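You operate a simulated robot arm through the tools that you are given. There is no shell and no other tool. Be economical: measure what you need, move in short steps, check, and stop when the job is done.

You are at the controls of a simulated robot arm. One attempt, no reset.

TASK
Fetch the soft brush and set it on top of the stopper.

The check looks at the end state, three seconds after you hand in, the way a careful person would. Anything else that was tipped, shoved, dropped, spilled or broken makes it a failure. A push-on lid holds only when it is set on centred and level and pressed home; a screw cap is set on level and turned clockwise until tight.

THE ROBOT
A 6-joint arm with a two-finger parallel gripper, fixed in place. Base frame: the origin is at the foot of the arm, x ahead of it, y to its left, z up; the work surface is at about z = 0.782. Readings come in m, rad, newtons and seconds.
With the tool pointing down near the work surface it reaches from about 0.26 to 0.68 m from the base axis. Its first joint turns from -1.152 to 1.152 rad. Payload 2.9 kg.
Tool frame: the origin (TCP) lies between the finger pads and is the grasp point; the fingertips stand 0.03 m ahead of it; z points along the fingers, y is the line along which they close. Largest opening 0.11 m; finger width 0.02, thickness 0.01; the body of the gripper, 0.048 by 0.112 m, starts 0.055 m behind the TCP.
Orientation is told as [roll, pitch, yaw] about the base's x, y, z axes, in that order, counted from this pose: with the fingers straight down and closing along the base's y, the tool's x points along the base's -x, its y along +y and its z along -z.

THE INTERFACE
- The arm moves only by the tool arm_command. Its argument "increments" is a list of rows, each a list of 3 entries, a list of its own where there are three numbers: the shift along the base's x, y, z in m, then the turn, a rotation vector about the base's x, y, z in rad, then the finger opening in m, from 0 to 0.11. In form: [[[dx, dy, dz], [rx, ry, rz], fingers], ...]. A call has 1 to 8 rows; each row shifts and turns the commanded pose from where the row before left it. Rows are played at 5 a second. More than 0.05 m and 0.15 rad between two rows, or a gripper value outside its range, and nothing of the call is played. Where a pose cannot be reached the arm comes as near as it can. A force on the tool above 40 N (or 10 N above the force at the start of the call, whichever is more), or a blocked arm, ends the call early, and 0.2 s more pass. The fingers move at their own pace (about 0.108 m/s each) and stop on an object; they squeeze with about 42 N. The grip force told is the motor's: it shows also when the fingers shut on nothing. Time passes only in rows, and 0.2 s behind the last, so rows that do not move let the fingers close. It gives the time, the measured TCP pose, the force on the tool (base axes), the opening and the grip force at its end, in the units of the frame above (readings bear some noise).
- Cameras (640 x 400 px; columns grow to the right, rows downward): "scene" is fixed at [0.0706, 0.426, 1.3866]; the picture's right is [-0.82, -0.57, 0.00], its down [-0.30, 0.43, -0.85] and it looks along [0.49, -0.70, -0.53] (base axes); focal length 344 px, centre (320, 200). "wrist" rides on the gripper at [-0.036, 0, -0.057] in the tool frame; the picture's right is [0.00, -1.00, 0.00], its down [0.97, 0.00, -0.24] and it looks along [0.24, 0.00, 0.97] (tool axes); focal length 218 px, centre (320, 200). There is no depth. A picture from a camera that has moved, and an enlarged one, comes with that camera's place and axes in the base frame and with its lens.
- grab_frame(camera): a new picture of that camera. No time passes.
- close_up(camera, box): a new picture of the part [left, top, right, bottom] of that camera's present view, enlarged. No time passes.
- finish_job(): hands the job in; it is judged then, once.

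Go step by step. Nothing tells you positions but the pictures and the camera data: compare them with the known pose of the tool, close in by small moves and look again before you grip or let go. The budget is 90 turns and 46 pictures, counting those below and the enlarged ones. Unless the task says otherwise, let go and move clear before handing in, and close with one line.

The tools are called as a command line: name --argument value ..., lists and objects as JSON in quotes. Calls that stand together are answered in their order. arm_command: Moves the arm, as the interface text tells. Its arguments: {"type":"object","properties":{"increments":{"type":"array"}},"required":["increments"]} The other tools are called the same way: grab_frame (camera) takes a picture; close_up (camera, box) takes an enlarged picture of a part of a camera's view; finish_job () hands the job in.

At the start:

```text
clock: 0.0
ee_pos: [0.4656, -0.1234, 1.0668]
tcp_rot: [0.0, 0.001, 0.0]
contact_force: [-0.3, -0.3, -0.3]
opening: 0.1099
grasp_force: 0.1
```

scene: 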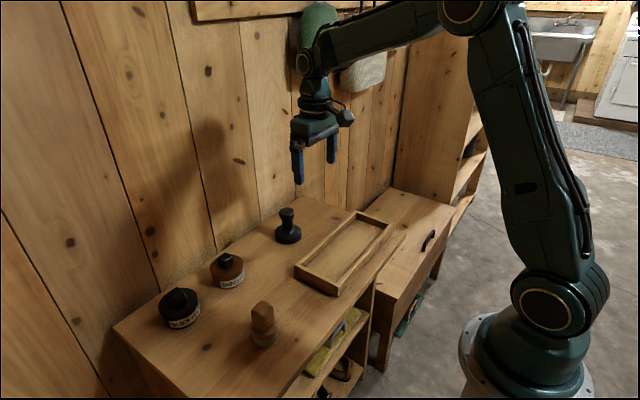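
wrist: 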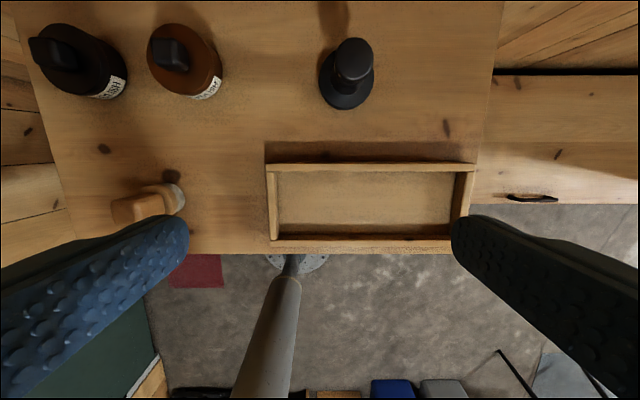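

I see two jars/bottles, a dark knob-shaped object, a tray and a small wooden object on the table. I'll enlarge the views to identify the brush and the stopper.

close_up --camera "scene" --box '[130, 180, 330, 380]'

close_up --camera "wrist" --box '[20, 0, 420, 250]'

close_up --camera "scene" --box '[280, 300, 400, 400]'

```text
2.00 times, centred on (230, 280) of scene
camera zoom: at [0.0706, 0.426, 1.3866], right [-0.82, -0.57, 0.0], down [-0.3, 0.43, -0.85], along [0.49, -0.7, -0.53], focal length 688 px, centre (500, 40)
```

zoom: 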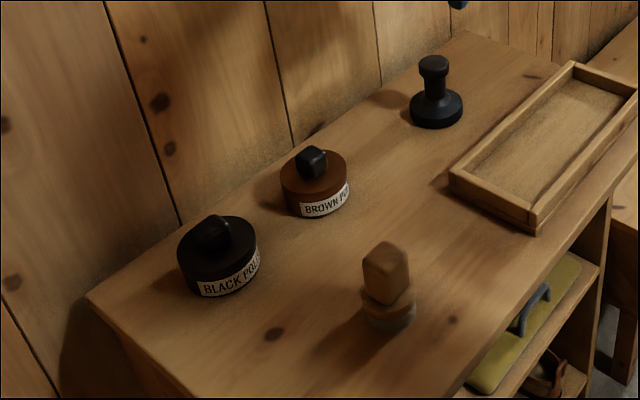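

```text
1.60 times, centred on (220, 125) of wrist
camera zoom: at [0.5014, -0.1247, 1.1248], right [0.0, -1.0, 0.0], down [-0.97, 0.0, 0.24], along [-0.24, 0.0, -0.97], focal length 349 px, centre (480, 320)
```

zoom: 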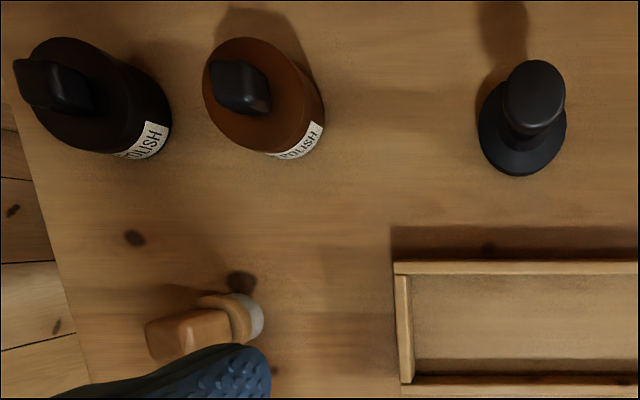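

```text
4.00 times, centred on (340, 350) of scene
camera zoom: at [0.0706, 0.426, 1.3866], right [-0.82, -0.57, 0.0], down [-0.3, 0.43, -0.85], along [0.49, -0.7, -0.53], focal length 1375 px, centre (240, -400)
```

zoom: 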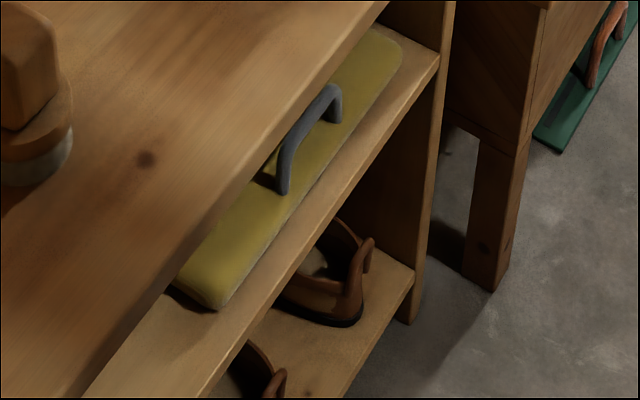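

The wooden piece sits near (0.42, 0.11) and the dark knobbed piece near (0.577, -0.16). I need sharper views to be sure which one is the brush.

close_up --camera "scene" --box '[230, 290, 300, 355]'

close_up --camera "scene" --box '[255, 195, 320, 255]'

arm_command --increments '[[[-0.01, 0.045, -0.015], [0, 0, 0], 0.11], [[-0.01, 0.045, -0.015], [0, 0, 0], 0.11], [[-0.01, 0.045, -0.015], [0, 0, 0], 0.11], [[-0.01, 0.045, -0.015], [0, 0, 0], 0.11], [[0, 0.045, -0.015], [0, 0, 0], 0.11]]'

grab_frame --camera "wrist"

```text
6.15 times, centred on (265, 322) of scene
camera zoom: at [0.0706, 0.426, 1.3866], right [-0.82, -0.57, 0.0], down [-0.3, 0.43, -0.85], along [0.49, -0.7, -0.53], focal length 2115 px, centre (658, -554)
```

zoom: 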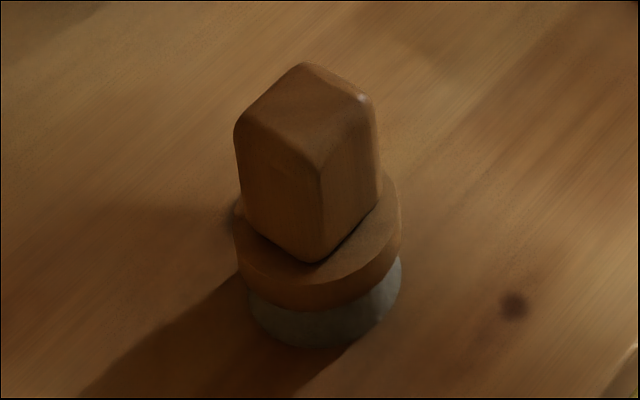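

```text
6.67 times, centred on (288, 225) of scene
camera zoom: at [0.0706, 0.426, 1.3866], right [-0.82, -0.57, 0.0], down [-0.3, 0.43, -0.85], along [0.49, -0.7, -0.53], focal length 2292 px, centre (537, 33)
```

zoom: 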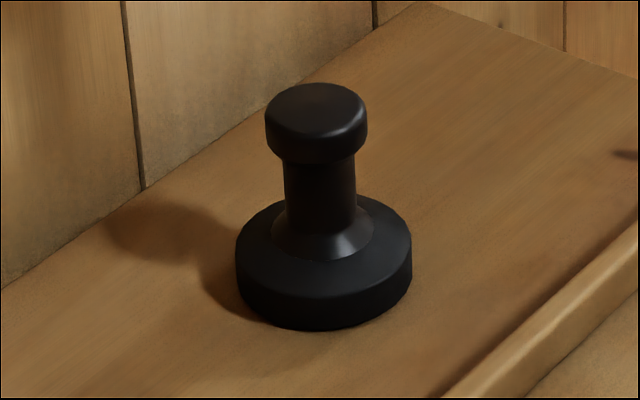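

```text
clock: 1.2
ee_pos: [0.4302, 0.0993, 0.9938]
tcp_rot: [0.0, 0.001, -0.001]
contact_force: [0.7, -0.1, 0.8]
opening: 0.1099
grasp_force: 0.2
```

```text
38 pictures are left
camera wrist: at [0.4649, 0.0982, 1.0509], right [0.0, -1.0, 0.0], down [-0.97, 0.0, 0.24], along [-0.24, 0.0, -0.97], focal length 218 px, centre (320, 200)
```

wrist: 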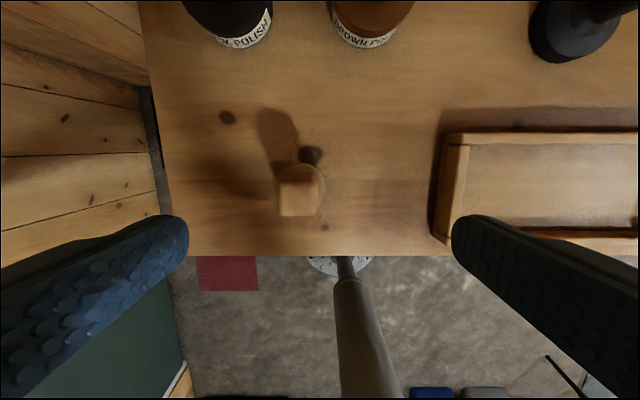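

The wooden piece with a grey bristle ring is the brush, and the black rubber piece is the stopper. The brush is at about (0.420, 0.120), with its top near 0.865 and its collar near 0.824. I'll move above it and look again.

arm_command --increments '[[[-0.005, 0.01, -0.03], [0, 0, 0], 0.11], [[-0.005, 0.01, -0.03], [0, 0, 0], 0.11], [[0, 0, -0.02], [0, 0, 0], 0.11], [[0, 0, 0], [0, 0, 0], 0.11]]'

grab_frame --camera "wrist"

close_up --camera "scene" --box '[190, 240, 350, 350]'

```text
clock: 2.2
ee_pos: [0.4191, 0.1205, 0.914]
tcp_rot: [0.0, 0.0, -0.001]
contact_force: [-0.4, 0.0, 0.1]
opening: 0.1098
grasp_force: 0.0
```

```text
37 pictures are left
camera wrist: at [0.4534, 0.1199, 0.9705], right [0.0, -1.0, 0.0], down [-0.97, 0.0, 0.24], along [-0.24, 0.0, -0.97], focal length 218 px, centre (320, 200)
```

wrist: 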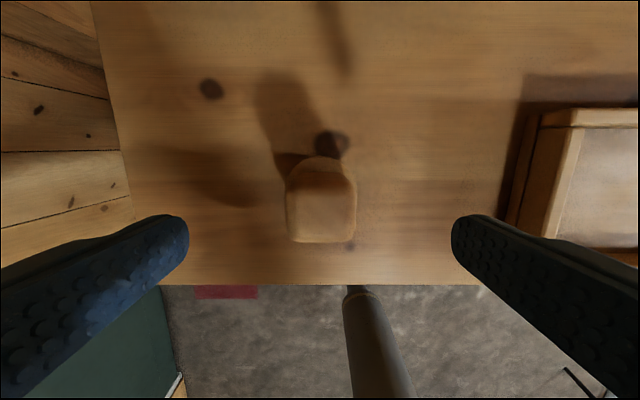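

```text
3.64 times, centred on (270, 295) of scene
camera zoom: at [0.0706, 0.426, 1.3866], right [-0.82, -0.57, 0.0], down [-0.3, 0.43, -0.85], along [0.49, -0.7, -0.53], focal length 1250 px, centre (502, -146)
```

zoom: 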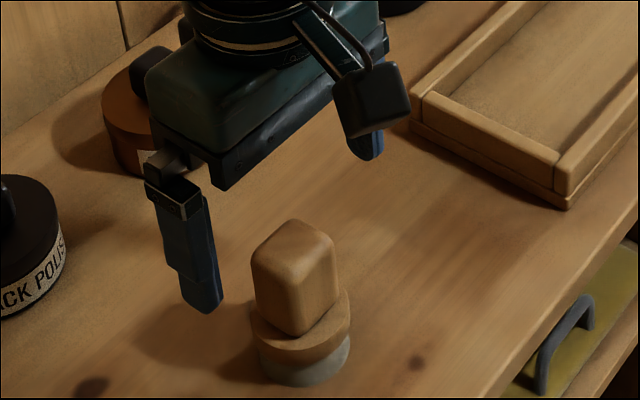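

The brush block is centred between the fingers and square to them. I'll descend until the fingertips are just above the collar, then check.

arm_command --increments '[[[0, -0.0015, -0.02], [0, 0, 0], 0.11], [[0, 0, -0.02], [0, 0, 0], 0.11], [[0, 0, -0.01], [0, 0, 0], 0.11], [[0, 0, 0], [0, 0, 0], 0.07], [[0, 0, 0], [0, 0, 0], 0.07]]'

close_up --camera "scene" --box '[210, 270, 320, 350]'

grab_frame --camera "wrist"

```text
clock: 3.4
ee_pos: [0.4177, 0.1182, 0.8635]
tcp_rot: [-0.001, 0.001, -0.001]
contact_force: [0.8, 0.6, 0.5]
opening: 0.0702
grasp_force: 0.0
```

```text
5.00 times, centred on (265, 310) of scene
camera zoom: at [0.0706, 0.426, 1.3866], right [-0.82, -0.57, 0.0], down [-0.3, 0.43, -0.85], along [0.49, -0.7, -0.53], focal length 1719 px, centre (595, -350)
```

zoom: 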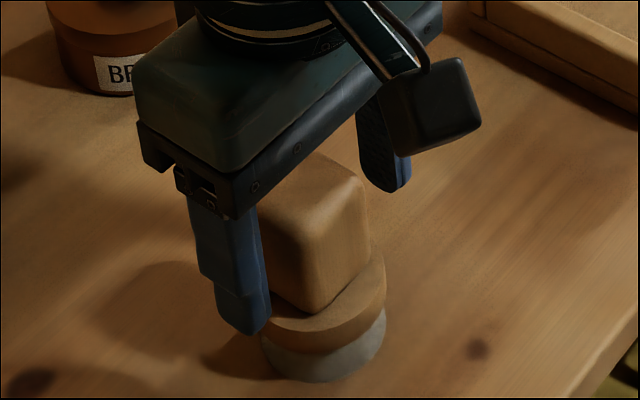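

```text
34 pictures are left
camera wrist: at [0.4525, 0.1188, 0.9186], right [0.0, -1.0, 0.0], down [-0.97, 0.0, 0.24], along [-0.24, 0.0, -0.97], focal length 218 px, centre (320, 200)
```

wrist: 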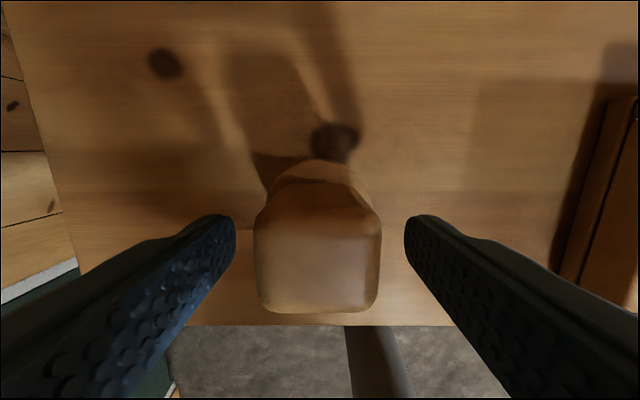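

The fingertips straddle the block just above the collar, so I'll close on it.

arm_command --increments '[[[0, 0, 0], [0, 0, 0], 0.02], [[0, 0, 0], [0, 0, 0], 0.02], [[0, 0, 0], [0, 0, 0], 0.02], [[0, 0, 0], [0, 0, 0], 0.02]]'

close_up --camera "scene" --box '[210, 270, 320, 350]'

```text
clock: 4.4
ee_pos: [0.4171, 0.1184, 0.8618]
tcp_rot: [-0.001, 0.0, 0.0]
contact_force: [-0.4, 0.5, -0.1]
opening: 0.0375
grasp_force: 42.0
```

```text
5.00 times, centred on (265, 310) of scene
camera zoom: at [0.0707, 0.426, 1.3866], right [-0.82, -0.57, 0.0], down [-0.3, 0.43, -0.85], along [0.49, -0.7, -0.53], focal length 1719 px, centre (595, -350)
```

zoom: 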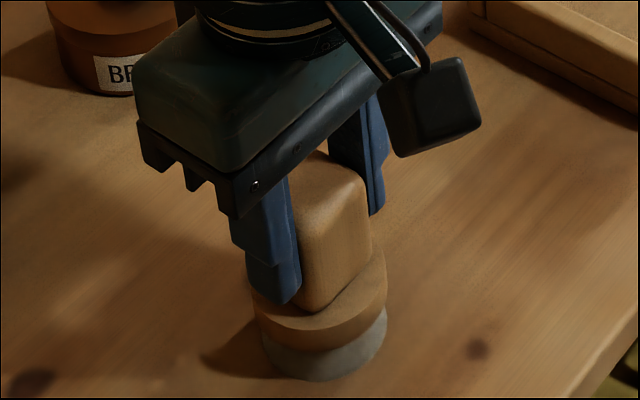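

The brush is held with an opening of 0.0375. I'll lift it and carry it to a viewing spot short of the stopper.

arm_command --increments '[[[0, 0, 0.04], [0, 0, 0], 0.02], [[0, 0, 0.04], [0, 0, 0], 0.02], [[0, 0, 0.045], [0, 0, 0], 0.02], [[0, 0, 0.045], [0, 0, 0], 0.02]]'

arm_command --increments '[[[0.01, -0.04, 0], [0, 0, 0], 0.02], [[0.01, -0.04, 0], [0, 0, 0], 0.02], [[0.01, -0.04, 0], [0, 0, 0], 0.02], [[0.01, -0.04, 0], [0, 0, 0], 0.02], [[0.01, -0.04, 0], [0, 0, 0], 0.02], [[0.01, -0.04, 0], [0, 0, 0], 0.02], [[0, -0.04, 0], [0, 0, 0], 0.02], [[0, 0, 0], [0, 0, 0], 0.02]]'

grab_frame --camera "wrist"

grab_frame --camera "scene"

```text
clock: 5.4
ee_pos: [0.4165, 0.121, 1.0332]
tcp_rot: [0.0, 0.003, -0.001]
contact_force: [0.3, -0.3, -0.3]
opening: 0.0372
grasp_force: 42.5
```

```text
clock: 7.2
ee_pos: [0.4775, -0.1594, 1.0306]
tcp_rot: [-0.001, -0.001, -0.001]
contact_force: [1.0, -0.3, -1.0]
opening: 0.0374
grasp_force: 42.3
```

```text
32 pictures are left
camera wrist: at [0.513, -0.1599, 1.0871], right [0.0, -1.0, 0.0], down [-0.97, 0.0, 0.24], along [-0.24, 0.0, -0.97], focal length 218 px, centre (320, 200)
```

wrist: 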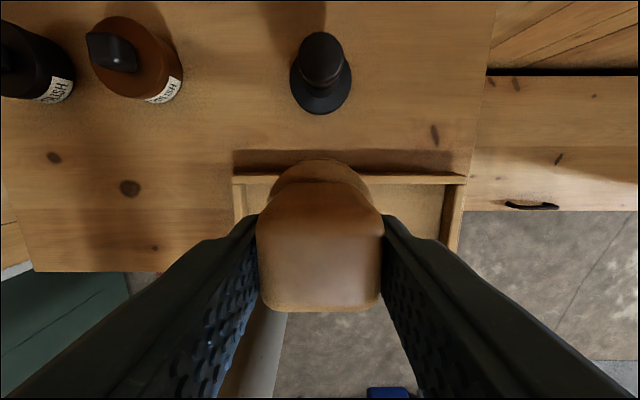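

```text
31 pictures are left
```

scene: 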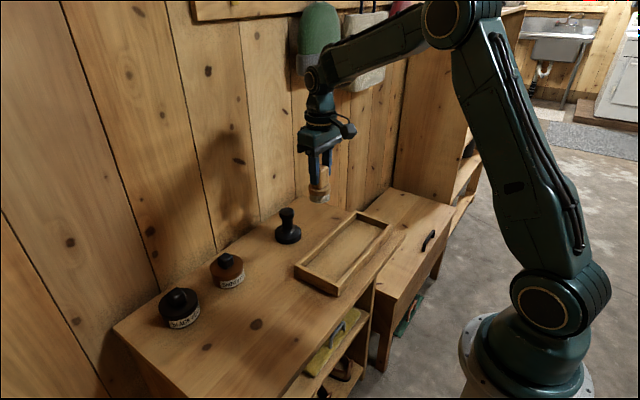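

The stopper is ahead, near x = 0.59, y = -0.16. I'll enlarge both views to measure its top and height.

close_up --camera "wrist" --box '[270, 15, 370, 125]'

close_up --camera "scene" --box '[255, 165, 345, 255]'

```text
3.64 times, centred on (320, 70) of wrist
camera zoom: at [0.513, -0.1599, 1.0871], right [0.0, -1.0, 0.0], down [-0.97, 0.0, 0.24], along [-0.24, 0.0, -0.97], focal length 794 px, centre (320, 673)
```

zoom: 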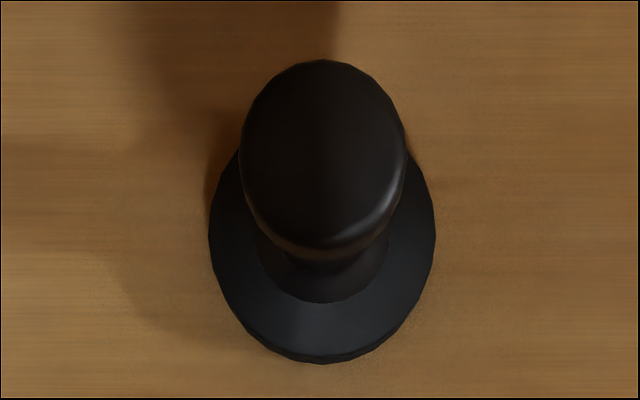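

```text
4.44 times, centred on (300, 210) of scene
camera zoom: at [0.0707, 0.4259, 1.3866], right [-0.82, -0.57, 0.0], down [-0.3, 0.43, -0.85], along [0.49, -0.7, -0.53], focal length 1528 px, centre (409, 156)
```

zoom: 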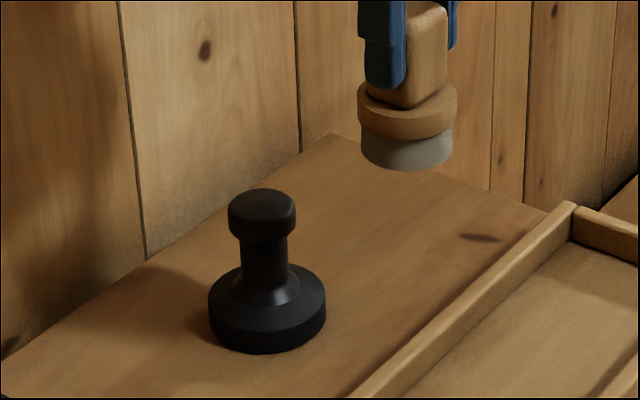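

The stopper axis is at about (0.589, -0.1605), its top near z = 0.870 with radius 0.02. I'll move above it and lower until about 15 mm remain, then check the alignment.

arm_command --increments '[[[0.03, -0.001, 0], [0, 0, 0], 0.02], [[0.04, 0, 0], [0, 0, 0], 0.02], [[0.04, 0, 0], [0, 0, 0], 0.02], [[0, 0, -0.03], [0, 0, 0], 0.02], [[0, 0, -0.03], [0, 0, 0], 0.02], [[0, 0, 0], [0, 0, 0], 0.02], [[0, 0, 0], [0, 0, 0], 0.02]]'

close_up --camera "scene" --box '[240, 165, 340, 255]'

grab_frame --camera "wrist"

```text
clock: 8.8
ee_pos: [0.5861, -0.1624, 0.971]
tcp_rot: [0.001, -0.001, 0.0]
contact_force: [-0.7, 0.2, -1.0]
opening: 0.0375
grasp_force: 41.7
```

```text
4.44 times, centred on (290, 210) of scene
camera zoom: at [0.0707, 0.426, 1.3866], right [-0.82, -0.57, 0.0], down [-0.3, 0.43, -0.85], along [0.49, -0.7, -0.53], focal length 1528 px, centre (453, 156)
```

zoom: 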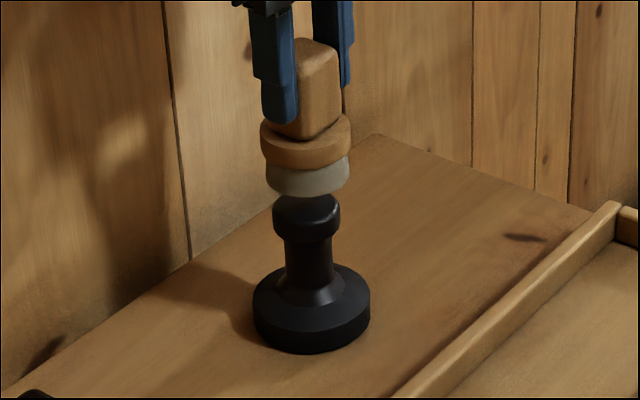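

```text
27 pictures are left
camera wrist: at [0.6213, -0.1632, 1.0277], right [0.0, -1.0, 0.0], down [-0.97, 0.0, 0.24], along [-0.24, 0.0, -0.97], focal length 218 px, centre (320, 200)
```

wrist: 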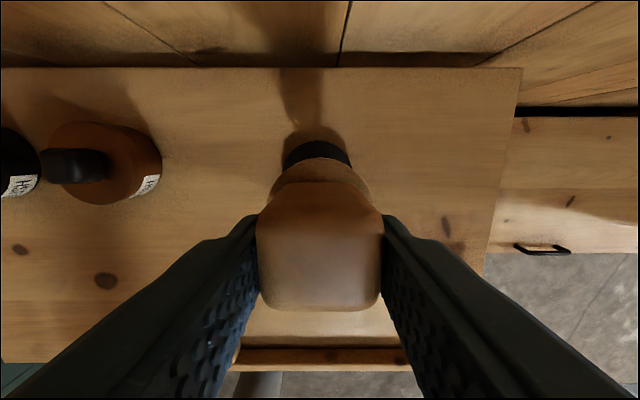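

The brush is a couple of millimetres off in y, so I'll correct that. Then I'll lower in small steps and watch the force for contact.

arm_command --increments '[[[0.001, 0.002, 0], [0, 0, 0], 0.02], [[0, 0, -0.005], [0, 0, 0], 0.02], [[0, 0, -0.005], [0, 0, 0], 0.02], [[0, 0, -0.003], [0, 0, 0], 0.02], [[0, 0, 0], [0, 0, 0], 0.02]]'

close_up --camera "scene" --box '[265, 185, 315, 235]'

```text
clock: 10.0
ee_pos: [0.5887, -0.1596, 0.9592]
tcp_rot: [-0.002, -0.002, 0.001]
contact_force: [0.1, 0.0, 0.2]
opening: 0.0375
grasp_force: 42.2
```

```text
8.00 times, centred on (290, 210) of scene
camera zoom: at [0.0707, 0.426, 1.3866], right [-0.82, -0.57, 0.0], down [-0.3, 0.43, -0.85], along [0.49, -0.7, -0.53], focal length 2750 px, centre (560, 120)
```

zoom: 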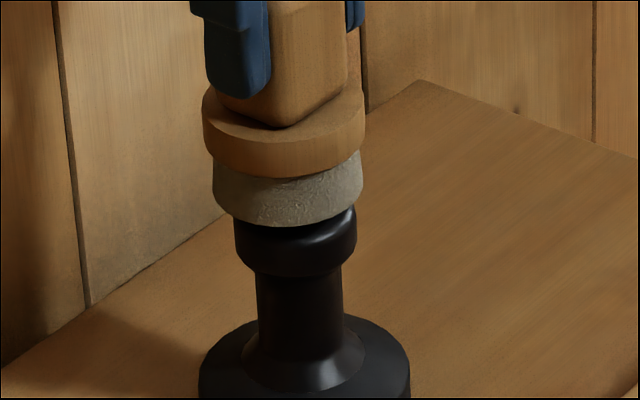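

There's no contact yet, and the brush is now about 1.5 mm past centre. I'll nudge it back and keep lowering.

arm_command --increments '[[[-0.001, -0.001, 0], [0, 0, 0], 0.02], [[0, 0, -0.003], [0, 0, 0], 0.02], [[0, 0, -0.002], [0, 0, 0], 0.02], [[0, 0, 0], [0, 0, 0], 0.02]]'

close_up --camera "scene" --box '[265, 185, 315, 235]'

```text
clock: 11.0
ee_pos: [0.5873, -0.1597, 0.9542]
tcp_rot: [0.0, 0.002, 0.001]
contact_force: [-0.1, 0.4, -1.2]
opening: 0.0374
grasp_force: 42.3
```

```text
8.00 times, centred on (290, 210) of scene
camera zoom: at [0.0707, 0.426, 1.3866], right [-0.82, -0.57, 0.0], down [-0.3, 0.43, -0.85], along [0.49, -0.7, -0.53], focal length 2750 px, centre (560, 120)
```

zoom: 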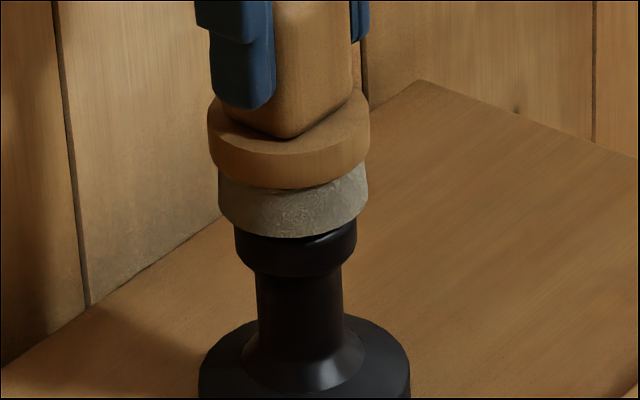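

The brush is now centred. I'll keep lowering in small steps to contact.

arm_command --increments '[[[0, 0, -0.0015], [0, 0, 0], 0.02], [[0, 0, -0.0015], [0, 0, 0], 0.02], [[0, 0, 0], [0, 0, 0], 0.02]]'

close_up --camera "scene" --box '[265, 185, 315, 235]'

```text
clock: 11.8
ee_pos: [0.5859, -0.1611, 0.9523]
tcp_rot: [-0.001, 0.001, 0.001]
contact_force: [-0.6, 0.9, -1.3]
opening: 0.0374
grasp_force: 42.3
```

```text
8.00 times, centred on (290, 210) of scene
camera zoom: at [0.0707, 0.426, 1.3866], right [-0.82, -0.57, 0.0], down [-0.3, 0.43, -0.85], along [0.49, -0.7, -0.53], focal length 2750 px, centre (560, 120)
```

zoom: 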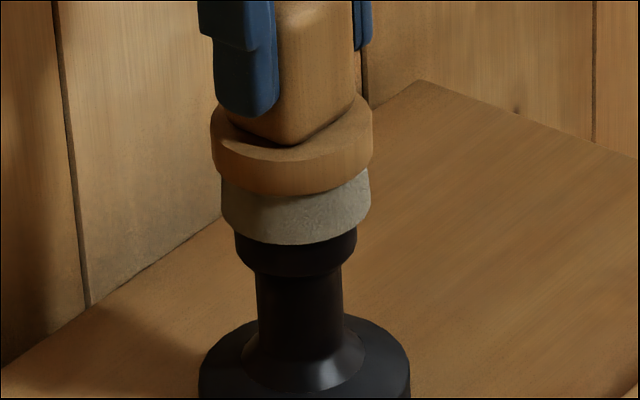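

Still no contact force. By the picture there should be 1 to 4 mm left, so I'll continue.

arm_command --increments '[[[0.001, 0, -0.001], [0, 0, 0], 0.02], [[0, 0, -0.001], [0, 0, 0], 0.02], [[0, 0, 0], [0, 0, 0], 0.02]]'

```text
clock: 12.6
ee_pos: [0.5867, -0.1605, 0.952]
tcp_rot: [-0.001, -0.001, 0.0]
contact_force: [-8.5, -1.1, 16.2]
opening: 0.0375
grasp_force: 41.8
```

It touched, with 16 N upward. I'll look before releasing.

close_up --camera "scene" --box '[260, 185, 320, 245]'

grab_frame --camera "wrist"

```text
6.67 times, centred on (290, 215) of scene
camera zoom: at [0.0702, 0.426, 1.3866], right [-0.82, -0.57, 0.0], down [-0.3, 0.43, -0.85], along [0.49, -0.7, -0.53], focal length 2292 px, centre (520, 100)
```

zoom: 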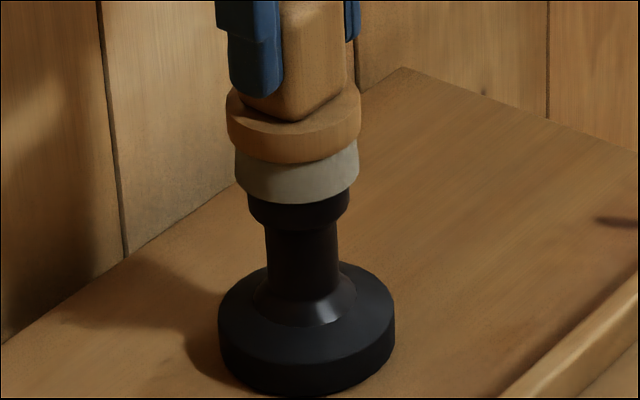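

```text
22 pictures are left
camera wrist: at [0.6225, -0.161, 1.0087], right [0.0, -1.0, 0.0], down [-0.97, 0.0, 0.24], along [-0.24, 0.0, -0.97], focal length 218 px, centre (320, 200)
```

wrist: 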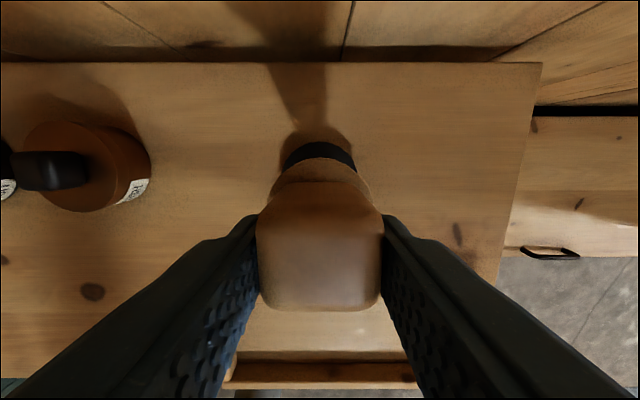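

The brush is seated, centred and level, and the stopper hasn't moved. I'll ease off the load and check the force before opening.

arm_command --increments '[[[-0.001, 0, 0.0008], [0, 0, 0], 0.02], [[0, 0, 0], [0, 0, 0], 0.02]]'

```text
clock: 13.2
ee_pos: [0.5863, -0.1609, 0.9517]
tcp_rot: [-0.001, -0.003, 0.001]
contact_force: [-0.5, -0.9, 14.5]
opening: 0.0371
grasp_force: 42.2
```

arm_command --increments '[[[0, 0, 0.0006], [0, 0, 0], 0.02], [[0, 0, 0], [0, 0, 0], 0.02]]'

```text
clock: 13.8
ee_pos: [0.5863, -0.1606, 0.952]
tcp_rot: [-0.001, -0.004, -0.001]
contact_force: [3.9, -4.2, 10.6]
opening: 0.037
grasp_force: 42.2
```

The side forces are small and a light downward load remains. I'll open the fingers gently now.

arm_command --increments '[[[0, 0, 0.0003], [0, 0, 0], 0.039], [[0, 0, 0], [0, 0, 0], 0.042], [[0, 0, 0], [0, 0, 0], 0.05], [[0, 0, 0], [0, 0, 0], 0.065], [[0, 0, 0], [0, 0, 0], 0.065]]'

close_up --camera "scene" --box '[260, 185, 320, 245]'

grab_frame --camera "wrist"

```text
clock: 15.0
ee_pos: [0.5872, -0.1593, 0.9527]
tcp_rot: [0.0, 0.001, 0.0]
contact_force: [0.1, 0.3, -0.3]
opening: 0.0647
grasp_force: 0.0
```

```text
6.67 times, centred on (290, 215) of scene
camera zoom: at [0.0706, 0.426, 1.3866], right [-0.82, -0.57, 0.0], down [-0.3, 0.43, -0.85], along [0.49, -0.7, -0.53], focal length 2292 px, centre (520, 100)
```

zoom: 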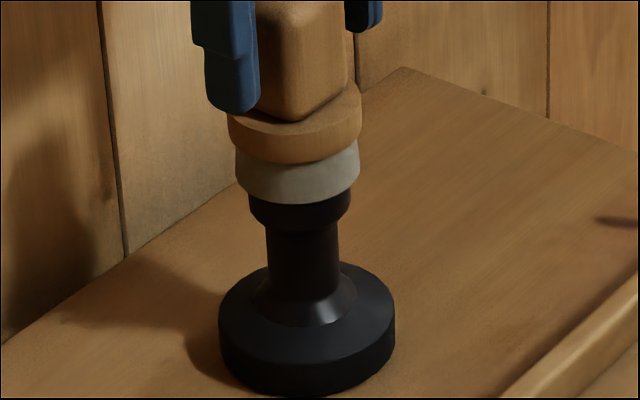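

```text
20 pictures are left
camera wrist: at [0.622, -0.1603, 1.0087], right [0.0, -1.0, 0.0], down [-0.97, 0.0, 0.24], along [-0.24, 0.0, -0.97], focal length 218 px, centre (320, 200)
```

wrist: 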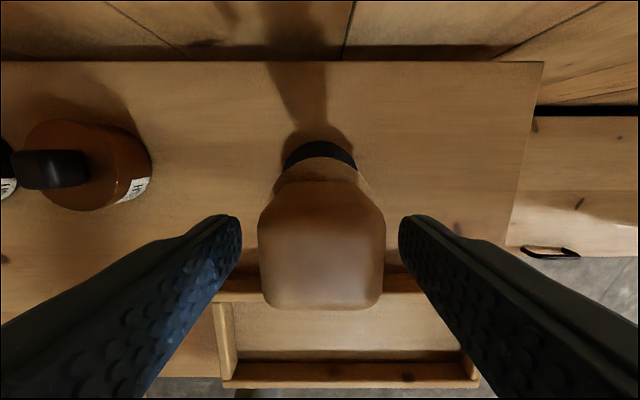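

The brush stands steady on the stopper with both fingers clear. I'll open wider, rise straight up and move away.

arm_command --increments '[[[0, 0, 0], [0, 0, 0], 0.09], [[0, 0, 0.02], [0, 0, 0], 0.09], [[0, 0, 0.03], [0, 0, 0], 0.09], [[0, 0, 0.04], [0, 0, 0], 0.09], [[-0.04, 0, 0.03], [0, 0, 0], 0.09], [[-0.04, 0, 0], [0, 0, 0], 0.09], [[0, 0, 0], [0, 0, 0], 0.09]]'

grab_frame --camera "scene"

close_up --camera "scene" --box '[255, 165, 335, 245]'

```text
clock: 16.6
ee_pos: [0.5059, -0.1558, 1.0718]
tcp_rot: [-0.001, 0.001, 0.0]
contact_force: [0.1, -1.0, -0.9]
opening: 0.09
grasp_force: 0.1
```

```text
19 pictures are left
```

scene: 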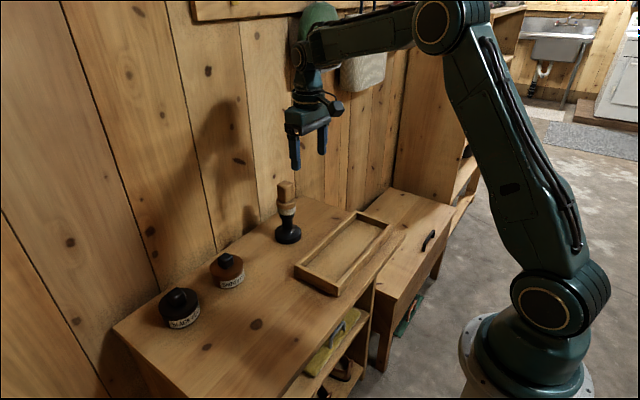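

```text
5.00 times, centred on (295, 205) of scene
camera zoom: at [0.0706, 0.426, 1.3866], right [-0.82, -0.57, 0.0], down [-0.3, 0.43, -0.85], along [0.49, -0.7, -0.53], focal length 1719 px, centre (445, 175)
```

zoom: 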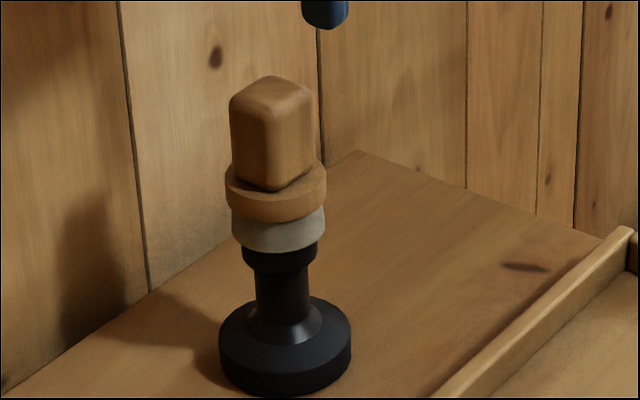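

The brush stands upright and centred on the stopper, everything else is where it was, and the arm is clear. I'm handing in.

finish_job

```text
The job is handed in.
```

The soft brush is standing upright and centred on top of the stopper, the gripper is clear of it, and I saw nothing else moved in the last picture.
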